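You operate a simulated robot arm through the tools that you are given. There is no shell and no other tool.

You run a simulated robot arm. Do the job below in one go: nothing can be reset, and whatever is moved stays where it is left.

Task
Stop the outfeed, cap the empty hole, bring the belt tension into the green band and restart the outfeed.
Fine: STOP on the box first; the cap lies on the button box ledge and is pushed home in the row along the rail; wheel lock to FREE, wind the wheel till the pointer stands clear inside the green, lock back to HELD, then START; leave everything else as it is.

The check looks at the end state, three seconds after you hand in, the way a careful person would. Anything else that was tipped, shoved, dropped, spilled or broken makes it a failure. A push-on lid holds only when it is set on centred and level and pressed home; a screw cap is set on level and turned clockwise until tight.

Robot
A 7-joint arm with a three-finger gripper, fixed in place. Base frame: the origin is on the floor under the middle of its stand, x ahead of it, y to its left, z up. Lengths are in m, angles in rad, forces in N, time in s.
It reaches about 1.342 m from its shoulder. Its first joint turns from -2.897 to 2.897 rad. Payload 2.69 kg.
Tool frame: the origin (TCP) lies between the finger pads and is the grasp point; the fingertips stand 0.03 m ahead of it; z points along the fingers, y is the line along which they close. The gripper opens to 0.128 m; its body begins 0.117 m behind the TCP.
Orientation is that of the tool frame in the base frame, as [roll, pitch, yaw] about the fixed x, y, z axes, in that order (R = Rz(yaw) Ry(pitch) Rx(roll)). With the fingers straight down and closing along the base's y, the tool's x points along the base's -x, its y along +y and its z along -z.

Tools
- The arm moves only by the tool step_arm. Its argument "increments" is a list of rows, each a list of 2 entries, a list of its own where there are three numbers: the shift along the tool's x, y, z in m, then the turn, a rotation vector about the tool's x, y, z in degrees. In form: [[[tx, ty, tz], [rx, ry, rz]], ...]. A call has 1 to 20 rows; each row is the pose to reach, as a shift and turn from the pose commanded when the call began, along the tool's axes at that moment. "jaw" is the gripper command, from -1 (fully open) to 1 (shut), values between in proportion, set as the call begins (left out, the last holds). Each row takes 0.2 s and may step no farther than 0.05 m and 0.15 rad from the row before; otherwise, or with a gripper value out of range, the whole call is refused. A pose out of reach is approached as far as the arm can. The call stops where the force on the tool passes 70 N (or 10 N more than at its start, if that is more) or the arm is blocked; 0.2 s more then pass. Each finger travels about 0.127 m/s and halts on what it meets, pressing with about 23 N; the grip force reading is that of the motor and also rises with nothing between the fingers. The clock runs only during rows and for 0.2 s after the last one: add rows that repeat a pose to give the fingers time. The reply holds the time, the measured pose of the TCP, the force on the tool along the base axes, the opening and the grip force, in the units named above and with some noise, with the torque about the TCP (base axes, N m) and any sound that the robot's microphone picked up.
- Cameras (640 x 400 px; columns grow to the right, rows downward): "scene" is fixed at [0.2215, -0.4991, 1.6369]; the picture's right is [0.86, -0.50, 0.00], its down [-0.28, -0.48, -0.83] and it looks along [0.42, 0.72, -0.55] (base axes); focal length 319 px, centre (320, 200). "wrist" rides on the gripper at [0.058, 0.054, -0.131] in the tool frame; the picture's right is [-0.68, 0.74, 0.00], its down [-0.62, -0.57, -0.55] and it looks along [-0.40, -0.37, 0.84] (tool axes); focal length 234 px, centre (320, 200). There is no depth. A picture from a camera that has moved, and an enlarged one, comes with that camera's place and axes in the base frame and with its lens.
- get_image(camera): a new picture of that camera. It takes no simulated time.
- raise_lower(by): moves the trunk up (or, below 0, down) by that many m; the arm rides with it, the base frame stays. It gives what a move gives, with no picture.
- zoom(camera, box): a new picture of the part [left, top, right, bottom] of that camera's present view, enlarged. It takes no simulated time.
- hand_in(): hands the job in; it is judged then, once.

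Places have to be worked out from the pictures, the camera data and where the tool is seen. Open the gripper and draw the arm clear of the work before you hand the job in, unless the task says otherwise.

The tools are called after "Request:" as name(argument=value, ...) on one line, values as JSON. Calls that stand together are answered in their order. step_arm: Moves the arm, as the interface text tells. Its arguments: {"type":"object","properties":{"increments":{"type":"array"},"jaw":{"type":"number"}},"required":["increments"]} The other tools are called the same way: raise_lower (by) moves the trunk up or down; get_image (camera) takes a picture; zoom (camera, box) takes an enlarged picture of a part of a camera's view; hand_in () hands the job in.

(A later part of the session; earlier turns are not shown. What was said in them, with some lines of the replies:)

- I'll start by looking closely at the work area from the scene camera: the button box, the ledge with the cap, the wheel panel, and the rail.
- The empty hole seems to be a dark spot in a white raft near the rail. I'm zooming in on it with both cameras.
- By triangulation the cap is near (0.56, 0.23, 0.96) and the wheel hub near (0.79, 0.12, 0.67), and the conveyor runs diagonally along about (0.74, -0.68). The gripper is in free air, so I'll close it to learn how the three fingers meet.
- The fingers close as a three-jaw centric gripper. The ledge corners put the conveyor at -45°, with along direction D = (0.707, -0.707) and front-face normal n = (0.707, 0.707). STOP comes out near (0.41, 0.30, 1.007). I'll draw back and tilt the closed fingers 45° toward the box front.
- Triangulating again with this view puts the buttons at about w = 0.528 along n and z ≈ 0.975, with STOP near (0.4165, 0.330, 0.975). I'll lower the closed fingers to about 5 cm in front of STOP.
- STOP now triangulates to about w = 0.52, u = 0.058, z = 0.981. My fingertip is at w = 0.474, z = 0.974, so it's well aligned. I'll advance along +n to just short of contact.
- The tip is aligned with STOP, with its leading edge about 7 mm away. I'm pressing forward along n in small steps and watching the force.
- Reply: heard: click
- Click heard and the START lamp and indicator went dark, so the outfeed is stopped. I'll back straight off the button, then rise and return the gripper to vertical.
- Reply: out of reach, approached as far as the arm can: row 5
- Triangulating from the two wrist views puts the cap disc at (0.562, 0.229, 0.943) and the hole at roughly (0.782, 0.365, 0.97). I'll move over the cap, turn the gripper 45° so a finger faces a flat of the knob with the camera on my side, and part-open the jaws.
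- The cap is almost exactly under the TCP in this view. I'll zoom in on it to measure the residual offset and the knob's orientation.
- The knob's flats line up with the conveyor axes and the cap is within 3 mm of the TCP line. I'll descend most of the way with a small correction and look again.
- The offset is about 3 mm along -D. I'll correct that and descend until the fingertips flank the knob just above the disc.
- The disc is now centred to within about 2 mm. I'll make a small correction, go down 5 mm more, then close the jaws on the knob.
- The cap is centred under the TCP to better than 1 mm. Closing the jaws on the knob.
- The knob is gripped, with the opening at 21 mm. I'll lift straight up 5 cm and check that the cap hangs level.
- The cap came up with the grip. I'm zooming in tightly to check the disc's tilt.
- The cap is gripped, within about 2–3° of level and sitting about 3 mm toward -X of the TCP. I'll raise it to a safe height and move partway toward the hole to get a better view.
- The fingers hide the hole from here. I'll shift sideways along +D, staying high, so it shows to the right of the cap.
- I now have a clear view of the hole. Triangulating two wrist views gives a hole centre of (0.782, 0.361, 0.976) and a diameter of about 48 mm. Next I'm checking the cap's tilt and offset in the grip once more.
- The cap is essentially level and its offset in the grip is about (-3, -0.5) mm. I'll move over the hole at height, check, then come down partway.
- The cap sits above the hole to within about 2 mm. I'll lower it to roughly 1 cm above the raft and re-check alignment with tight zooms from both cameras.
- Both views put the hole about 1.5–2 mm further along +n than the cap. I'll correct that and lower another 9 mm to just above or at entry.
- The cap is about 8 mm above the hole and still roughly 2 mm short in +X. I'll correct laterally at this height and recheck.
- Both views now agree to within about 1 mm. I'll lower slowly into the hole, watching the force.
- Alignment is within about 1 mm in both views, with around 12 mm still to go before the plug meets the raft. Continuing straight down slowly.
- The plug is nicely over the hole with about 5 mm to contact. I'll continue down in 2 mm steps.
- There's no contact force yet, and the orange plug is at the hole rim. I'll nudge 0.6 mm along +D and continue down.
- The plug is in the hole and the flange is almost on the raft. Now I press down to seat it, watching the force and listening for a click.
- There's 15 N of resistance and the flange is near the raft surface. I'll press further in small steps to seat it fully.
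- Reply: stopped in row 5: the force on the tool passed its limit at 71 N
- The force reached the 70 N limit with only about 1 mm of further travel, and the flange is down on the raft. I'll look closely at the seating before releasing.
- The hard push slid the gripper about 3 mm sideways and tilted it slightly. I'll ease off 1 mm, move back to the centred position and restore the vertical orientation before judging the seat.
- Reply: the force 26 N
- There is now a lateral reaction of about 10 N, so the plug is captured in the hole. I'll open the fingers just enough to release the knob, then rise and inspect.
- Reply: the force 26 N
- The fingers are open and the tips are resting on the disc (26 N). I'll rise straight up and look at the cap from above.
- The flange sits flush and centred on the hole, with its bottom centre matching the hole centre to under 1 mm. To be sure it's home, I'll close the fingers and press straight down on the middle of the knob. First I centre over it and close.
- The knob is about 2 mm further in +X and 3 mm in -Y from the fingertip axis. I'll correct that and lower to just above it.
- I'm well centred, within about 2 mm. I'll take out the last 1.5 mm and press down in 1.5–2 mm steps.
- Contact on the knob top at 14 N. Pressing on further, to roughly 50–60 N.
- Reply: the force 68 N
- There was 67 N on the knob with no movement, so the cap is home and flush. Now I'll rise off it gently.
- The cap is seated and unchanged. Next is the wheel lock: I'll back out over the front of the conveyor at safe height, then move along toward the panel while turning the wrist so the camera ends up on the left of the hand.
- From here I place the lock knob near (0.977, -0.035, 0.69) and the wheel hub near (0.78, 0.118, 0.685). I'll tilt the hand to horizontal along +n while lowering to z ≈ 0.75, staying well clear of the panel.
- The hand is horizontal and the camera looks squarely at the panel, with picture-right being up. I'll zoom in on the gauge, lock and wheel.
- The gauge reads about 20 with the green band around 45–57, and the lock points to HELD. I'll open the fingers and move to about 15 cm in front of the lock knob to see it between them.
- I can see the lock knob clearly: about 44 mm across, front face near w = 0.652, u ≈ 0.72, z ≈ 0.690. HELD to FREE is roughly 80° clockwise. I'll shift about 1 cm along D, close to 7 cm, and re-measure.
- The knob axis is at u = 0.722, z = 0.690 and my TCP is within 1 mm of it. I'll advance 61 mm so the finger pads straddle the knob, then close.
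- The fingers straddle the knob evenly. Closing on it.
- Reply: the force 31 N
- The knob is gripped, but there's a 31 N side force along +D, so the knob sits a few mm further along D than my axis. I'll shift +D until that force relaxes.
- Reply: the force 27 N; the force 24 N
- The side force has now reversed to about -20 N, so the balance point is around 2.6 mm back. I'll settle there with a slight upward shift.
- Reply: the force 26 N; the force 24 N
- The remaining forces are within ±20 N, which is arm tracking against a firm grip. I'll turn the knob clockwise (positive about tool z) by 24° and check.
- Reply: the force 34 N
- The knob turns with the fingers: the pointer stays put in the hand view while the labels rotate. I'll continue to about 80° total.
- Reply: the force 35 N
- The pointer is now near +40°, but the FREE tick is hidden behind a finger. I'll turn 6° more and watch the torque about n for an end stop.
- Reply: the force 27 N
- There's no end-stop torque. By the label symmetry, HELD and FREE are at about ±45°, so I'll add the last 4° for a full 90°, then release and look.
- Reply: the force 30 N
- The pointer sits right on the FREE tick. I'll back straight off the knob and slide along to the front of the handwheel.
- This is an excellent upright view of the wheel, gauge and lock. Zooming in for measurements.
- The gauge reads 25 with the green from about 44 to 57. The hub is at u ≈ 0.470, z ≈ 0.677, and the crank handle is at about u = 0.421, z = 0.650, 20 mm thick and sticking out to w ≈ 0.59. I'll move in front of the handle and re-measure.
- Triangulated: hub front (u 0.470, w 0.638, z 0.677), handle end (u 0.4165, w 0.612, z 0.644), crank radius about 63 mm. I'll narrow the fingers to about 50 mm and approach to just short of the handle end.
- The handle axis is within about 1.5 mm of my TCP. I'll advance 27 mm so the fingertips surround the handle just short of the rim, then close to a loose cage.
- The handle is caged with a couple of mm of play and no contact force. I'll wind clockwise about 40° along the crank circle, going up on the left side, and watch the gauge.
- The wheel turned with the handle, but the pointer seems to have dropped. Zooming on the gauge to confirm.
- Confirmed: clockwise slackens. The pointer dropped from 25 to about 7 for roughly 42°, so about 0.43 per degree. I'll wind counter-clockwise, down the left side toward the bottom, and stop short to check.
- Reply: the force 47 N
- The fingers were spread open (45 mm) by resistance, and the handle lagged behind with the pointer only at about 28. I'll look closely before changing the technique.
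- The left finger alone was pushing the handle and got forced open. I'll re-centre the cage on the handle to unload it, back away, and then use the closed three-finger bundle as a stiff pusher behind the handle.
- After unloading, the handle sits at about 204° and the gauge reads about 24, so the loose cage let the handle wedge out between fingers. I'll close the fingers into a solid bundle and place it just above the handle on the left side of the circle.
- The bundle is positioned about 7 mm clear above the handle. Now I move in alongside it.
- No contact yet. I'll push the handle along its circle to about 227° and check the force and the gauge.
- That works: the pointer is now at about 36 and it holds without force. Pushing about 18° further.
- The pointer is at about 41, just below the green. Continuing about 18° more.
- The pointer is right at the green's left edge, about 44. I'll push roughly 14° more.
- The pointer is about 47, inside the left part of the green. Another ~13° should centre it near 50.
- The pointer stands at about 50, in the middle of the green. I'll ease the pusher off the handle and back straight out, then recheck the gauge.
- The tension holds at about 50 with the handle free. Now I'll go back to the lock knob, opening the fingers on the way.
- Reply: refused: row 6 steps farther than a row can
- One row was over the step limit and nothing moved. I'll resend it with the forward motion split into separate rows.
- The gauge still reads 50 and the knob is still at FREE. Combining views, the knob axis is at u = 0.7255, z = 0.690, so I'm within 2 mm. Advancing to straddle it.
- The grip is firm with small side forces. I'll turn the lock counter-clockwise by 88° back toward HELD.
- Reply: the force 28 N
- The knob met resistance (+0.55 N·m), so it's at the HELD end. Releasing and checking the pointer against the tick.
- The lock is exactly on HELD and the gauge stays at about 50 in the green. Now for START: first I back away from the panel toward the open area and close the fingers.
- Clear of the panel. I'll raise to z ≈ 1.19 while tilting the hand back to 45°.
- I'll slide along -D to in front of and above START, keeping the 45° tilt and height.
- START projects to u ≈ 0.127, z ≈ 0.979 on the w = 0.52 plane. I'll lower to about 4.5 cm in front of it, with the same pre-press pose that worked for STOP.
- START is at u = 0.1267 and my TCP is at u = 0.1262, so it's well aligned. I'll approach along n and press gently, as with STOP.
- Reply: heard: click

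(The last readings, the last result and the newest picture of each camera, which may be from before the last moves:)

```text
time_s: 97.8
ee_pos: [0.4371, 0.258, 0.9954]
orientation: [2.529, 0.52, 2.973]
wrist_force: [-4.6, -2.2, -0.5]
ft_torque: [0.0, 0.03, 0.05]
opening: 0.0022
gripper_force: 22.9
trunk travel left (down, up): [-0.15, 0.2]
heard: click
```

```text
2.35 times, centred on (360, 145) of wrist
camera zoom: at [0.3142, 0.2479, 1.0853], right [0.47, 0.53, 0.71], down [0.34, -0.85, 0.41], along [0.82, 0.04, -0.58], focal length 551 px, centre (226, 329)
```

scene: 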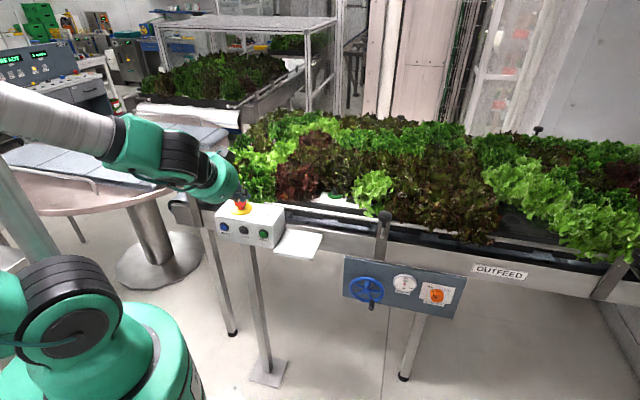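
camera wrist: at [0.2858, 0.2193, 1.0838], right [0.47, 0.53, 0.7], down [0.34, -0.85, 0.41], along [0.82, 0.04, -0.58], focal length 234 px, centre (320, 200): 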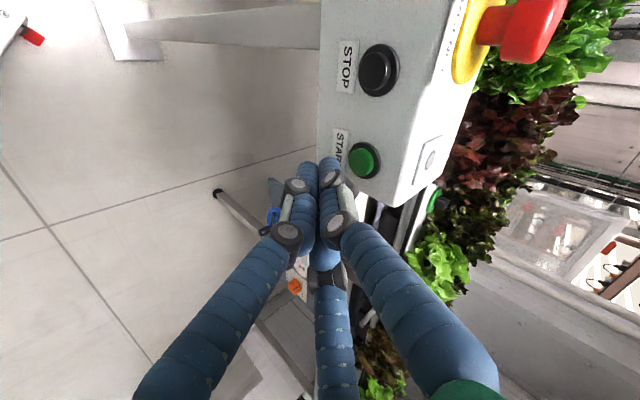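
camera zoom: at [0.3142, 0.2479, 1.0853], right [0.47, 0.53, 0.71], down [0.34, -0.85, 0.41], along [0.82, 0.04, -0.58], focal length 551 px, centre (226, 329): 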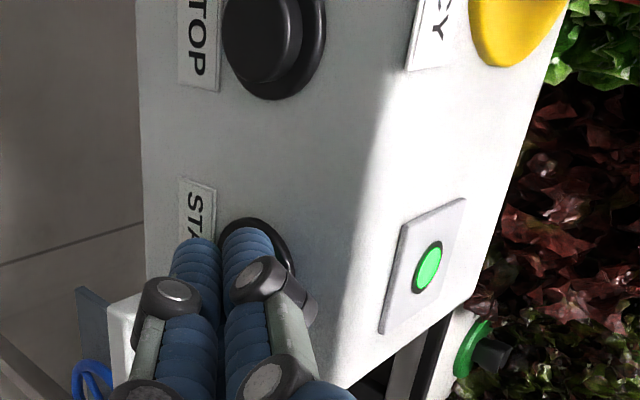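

Click heard; START and the indicator are lit green, so the outfeed is running. I'll back straight off the button and rise clear.

Request:
step_arm(increments=[[[0.02, -0.02, -0.0283], [0, 0, 0]], [[0.04, -0.04, -0.0566], [0, 0, 0]], [[0.02, -0.02, -0.0849], [0, 0, 0]], [[0, 0, -0.1132], [0, 0, 0]], [[-0.02, 0.02, -0.1414], [0, 0, 0]], [[-0.04, 0.04, -0.1697], [0, 0, 0]], [[-0.06, 0.06, -0.198], [0, 0, 0]], [[-0.06, 0.06, -0.198], [0, 0, 0]]], jaw=1)

Request:
get_image(camera="scene")

Request:
zoom(camera="scene", box=[315, 178, 355, 203])

Request:
zoom(camera="scene", box=[340, 250, 470, 325])

Request:
zoom(camera="scene", box=[190, 180, 330, 268])

```text
time_s: 99.6
ee_pos: [0.384, 0.204, 1.1958]
orientation: [2.524, 0.52, 2.971]
wrist_force: [0.1, -0.3, -0.1]
ft_torque: [0.01, -0.03, 0.0]
opening: 0.0022
gripper_force: 23.2
trunk travel left (down, up): [-0.15, 0.2]
```

```text
taken
```

scene: 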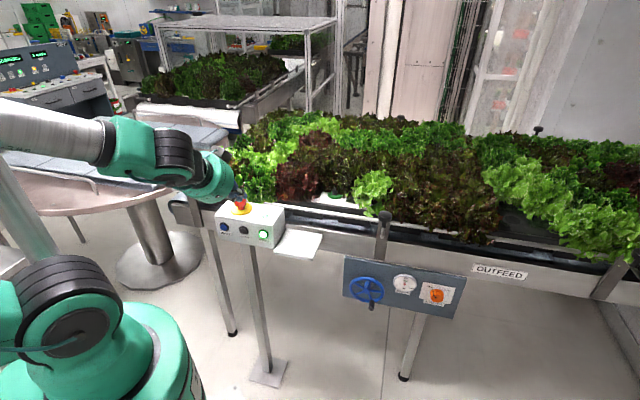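

```text
16.00 times, centred on (335, 190) of scene
camera zoom: at [0.2215, -0.4991, 1.6369], right [0.86, -0.5, 0.0], down [-0.28, -0.48, -0.83], along [0.42, 0.72, -0.55], focal length 5109 px, centre (80, 352)
```

zoom: 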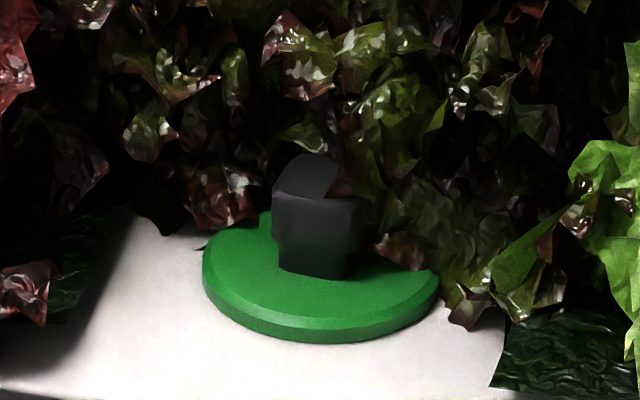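

```text
4.92 times, centred on (405, 288) of scene
camera zoom: at [0.2215, -0.4991, 1.6369], right [0.86, -0.5, 0.0], down [-0.28, -0.48, -0.83], along [0.42, 0.72, -0.55], focal length 1572 px, centre (-98, -231)
```

zoom: 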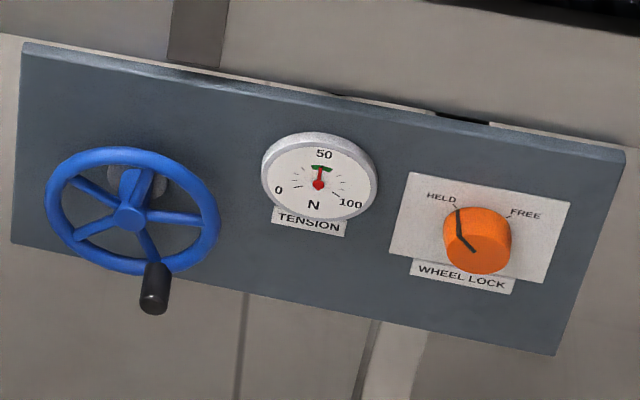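

```text
4.55 times, centred on (260, 224) of scene
camera zoom: at [0.2215, -0.4991, 1.6369], right [0.86, -0.5, 0.0], down [-0.28, -0.48, -0.83], along [0.42, 0.72, -0.55], focal length 1451 px, centre (593, 91)
```

zoom: 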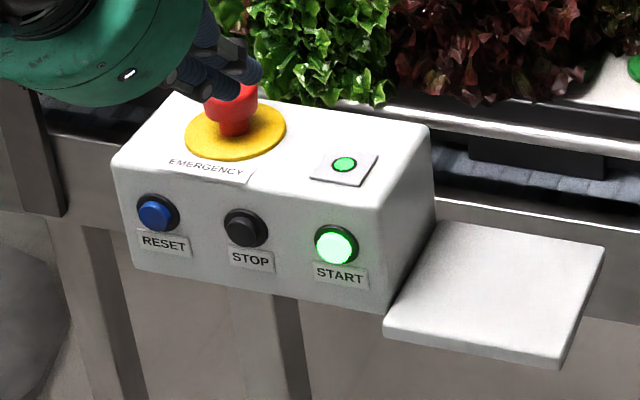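

All is as wanted: START and the indicator are lit, the gauge is about 50 in the green, the lock is on HELD, and the cap is flush and unchanged. I'll now draw the arm further back and up and open the gripper.

Request:
step_arm(increments=[[[-0.0067, 0.0067, -0.0377], [0, 0, 0]], [[-0.0133, 0.0133, -0.0754], [0, 0, 0]], [[-0.02, 0.02, -0.1131], [0, 0, 0]], [[-0.02, 0.02, -0.1131], [0, 0, 0]], [[-0.02, 0.02, -0.1131], [0, 0, 0]], [[-0.02, 0.02, -0.1131], [0, 0, 0]]], jaw=-1)

Request:
get_image(camera="scene")

Request:
get_image(camera="wrist")

Request:
zoom(camera="scene", box=[390, 265, 430, 300])

Request:
zoom(camera="scene", box=[200, 180, 360, 268])

```text
time_s: 101.0
ee_pos: [0.3383, 0.1622, 1.2938]
orientation: [2.525, 0.518, 2.974]
wrist_force: [-0.3, -0.9, 0.4]
ft_torque: [0.03, -0.04, -0.02]
opening: 0.1279
gripper_force: 0.2
trunk travel left (down, up): [-0.15, 0.2]
```

```text
taken
```

scene: 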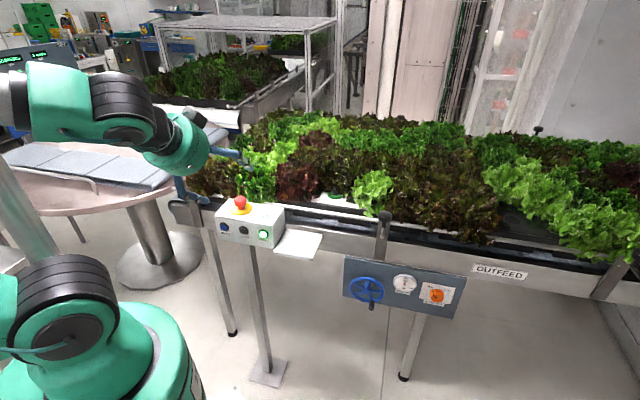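

```text
taken
camera wrist: at [0.2165, 0.1507, 1.3845], right [0.47, 0.53, 0.71], down [0.34, -0.85, 0.41], along [0.82, 0.04, -0.58], focal length 234 px, centre (320, 200)
```

wrist: 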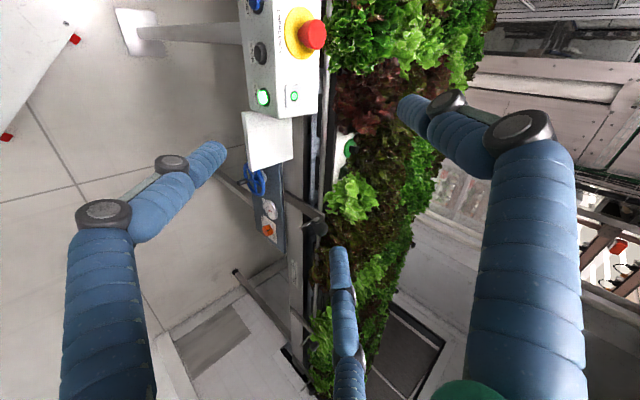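

```text
11.43 times, centred on (410, 282) of scene
camera zoom: at [0.2215, -0.4991, 1.6369], right [0.86, -0.5, 0.0], down [-0.28, -0.48, -0.83], along [0.42, 0.72, -0.55], focal length 3649 px, centre (-709, -743)
```

zoom: 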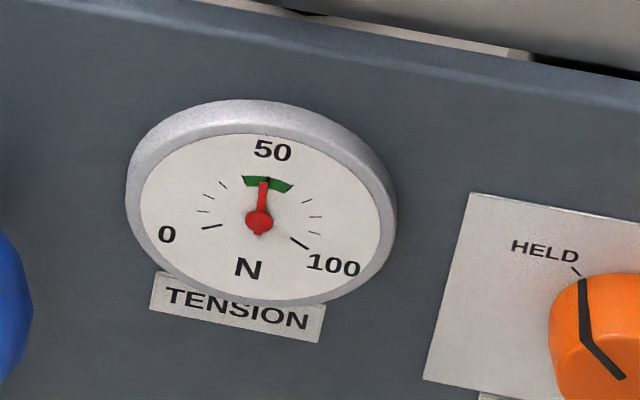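

```text
4.00 times, centred on (280, 224) of scene
camera zoom: at [0.2215, -0.4991, 1.6369], right [0.86, -0.5, 0.0], down [-0.28, -0.48, -0.83], along [0.42, 0.72, -0.55], focal length 1277 px, centre (480, 104)
```

zoom: 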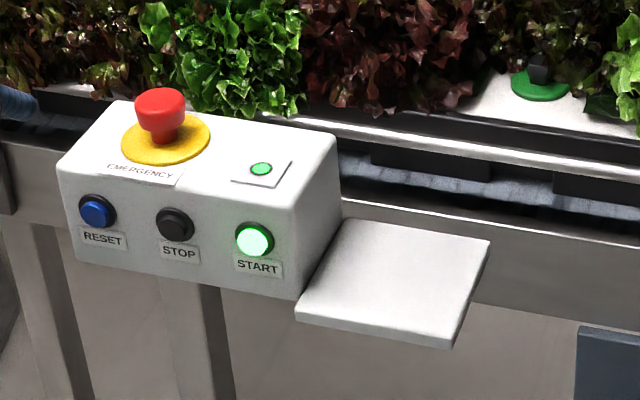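

Everything's in its final state. One last look at the cap from this second viewpoint to confirm it sits flat.

Request:
zoom(camera="wrist", box=[325, 130, 373, 165])

Request:
zoom(camera="scene", box=[300, 170, 370, 215])

```text
11.43 times, centred on (349, 148) of wrist
camera zoom: at [0.2165, 0.1507, 1.3845], right [0.47, 0.53, 0.71], down [0.34, -0.85, 0.41], along [0.82, 0.04, -0.58], focal length 2676 px, centre (-11, 800)
```

zoom: 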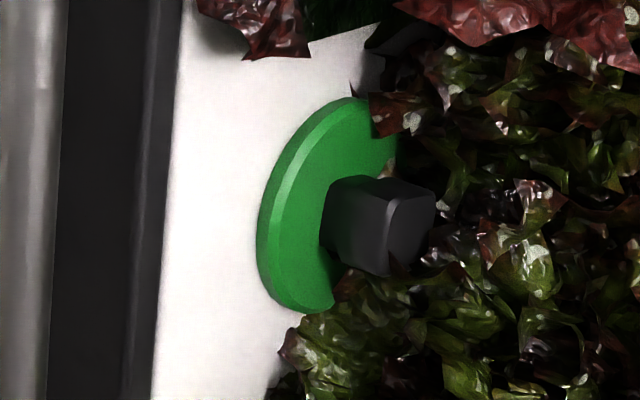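

```text
8.89 times, centred on (335, 192) of scene
camera zoom: at [0.2215, -0.4991, 1.6369], right [0.86, -0.5, 0.0], down [-0.28, -0.48, -0.83], along [0.42, 0.72, -0.55], focal length 2838 px, centre (187, 267)
```

zoom: 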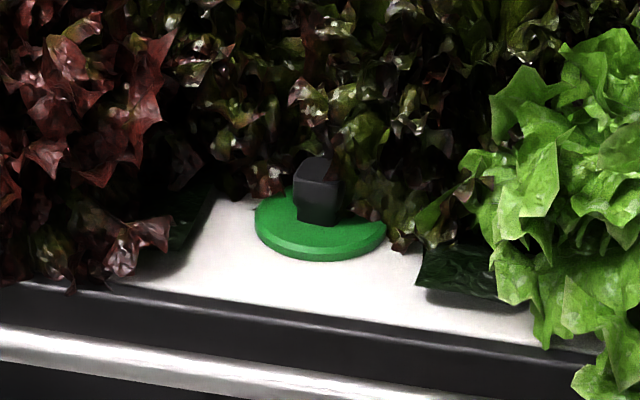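

From both viewpoints the cap lies flat on the raft with no gap. The lock is on HELD, the tension is mid-green, START is lit, the gripper is open and the arm is clear, so I'm handing in.

Request:
hand_in()

```text
The job is handed in.
```

The job is handed in. From the last camera views, before the check ran:

- **Outfeed:** STOP was pressed first (click heard, lamps went dark). START was pressed at the end (click heard), and the START lamp and the indicator on top of the box are lit green.
- **Cap:** It is in the empty hole in the row along the rail, with the flange flat on the raft and no gap or orange showing. I pressed it to about 70 N twice. The first press pushed it about 2 mm sideways, and it settled back to within about 1 mm of centre. The second press, straight down on the knob, did not move it. I heard no click when it seated.
- **Belt tension:** The pointer stands at about 50, in the middle of the green band. Clockwise turned out to slacken the belt, so the pointer dropped to about 7 before I wound it back up counter-clockwise.
- **Wheel lock:** It was set to FREE for winding and is now back on the HELD tick. The pointer did not move when I locked it.
- **Everything else:** EMERGENCY and RESET were not touched, and nothing looks tipped or moved. Leaves overhang the capped hole, so the cap and fingers may have brushed them. The gripper is open and the arm is drawn back from the work.
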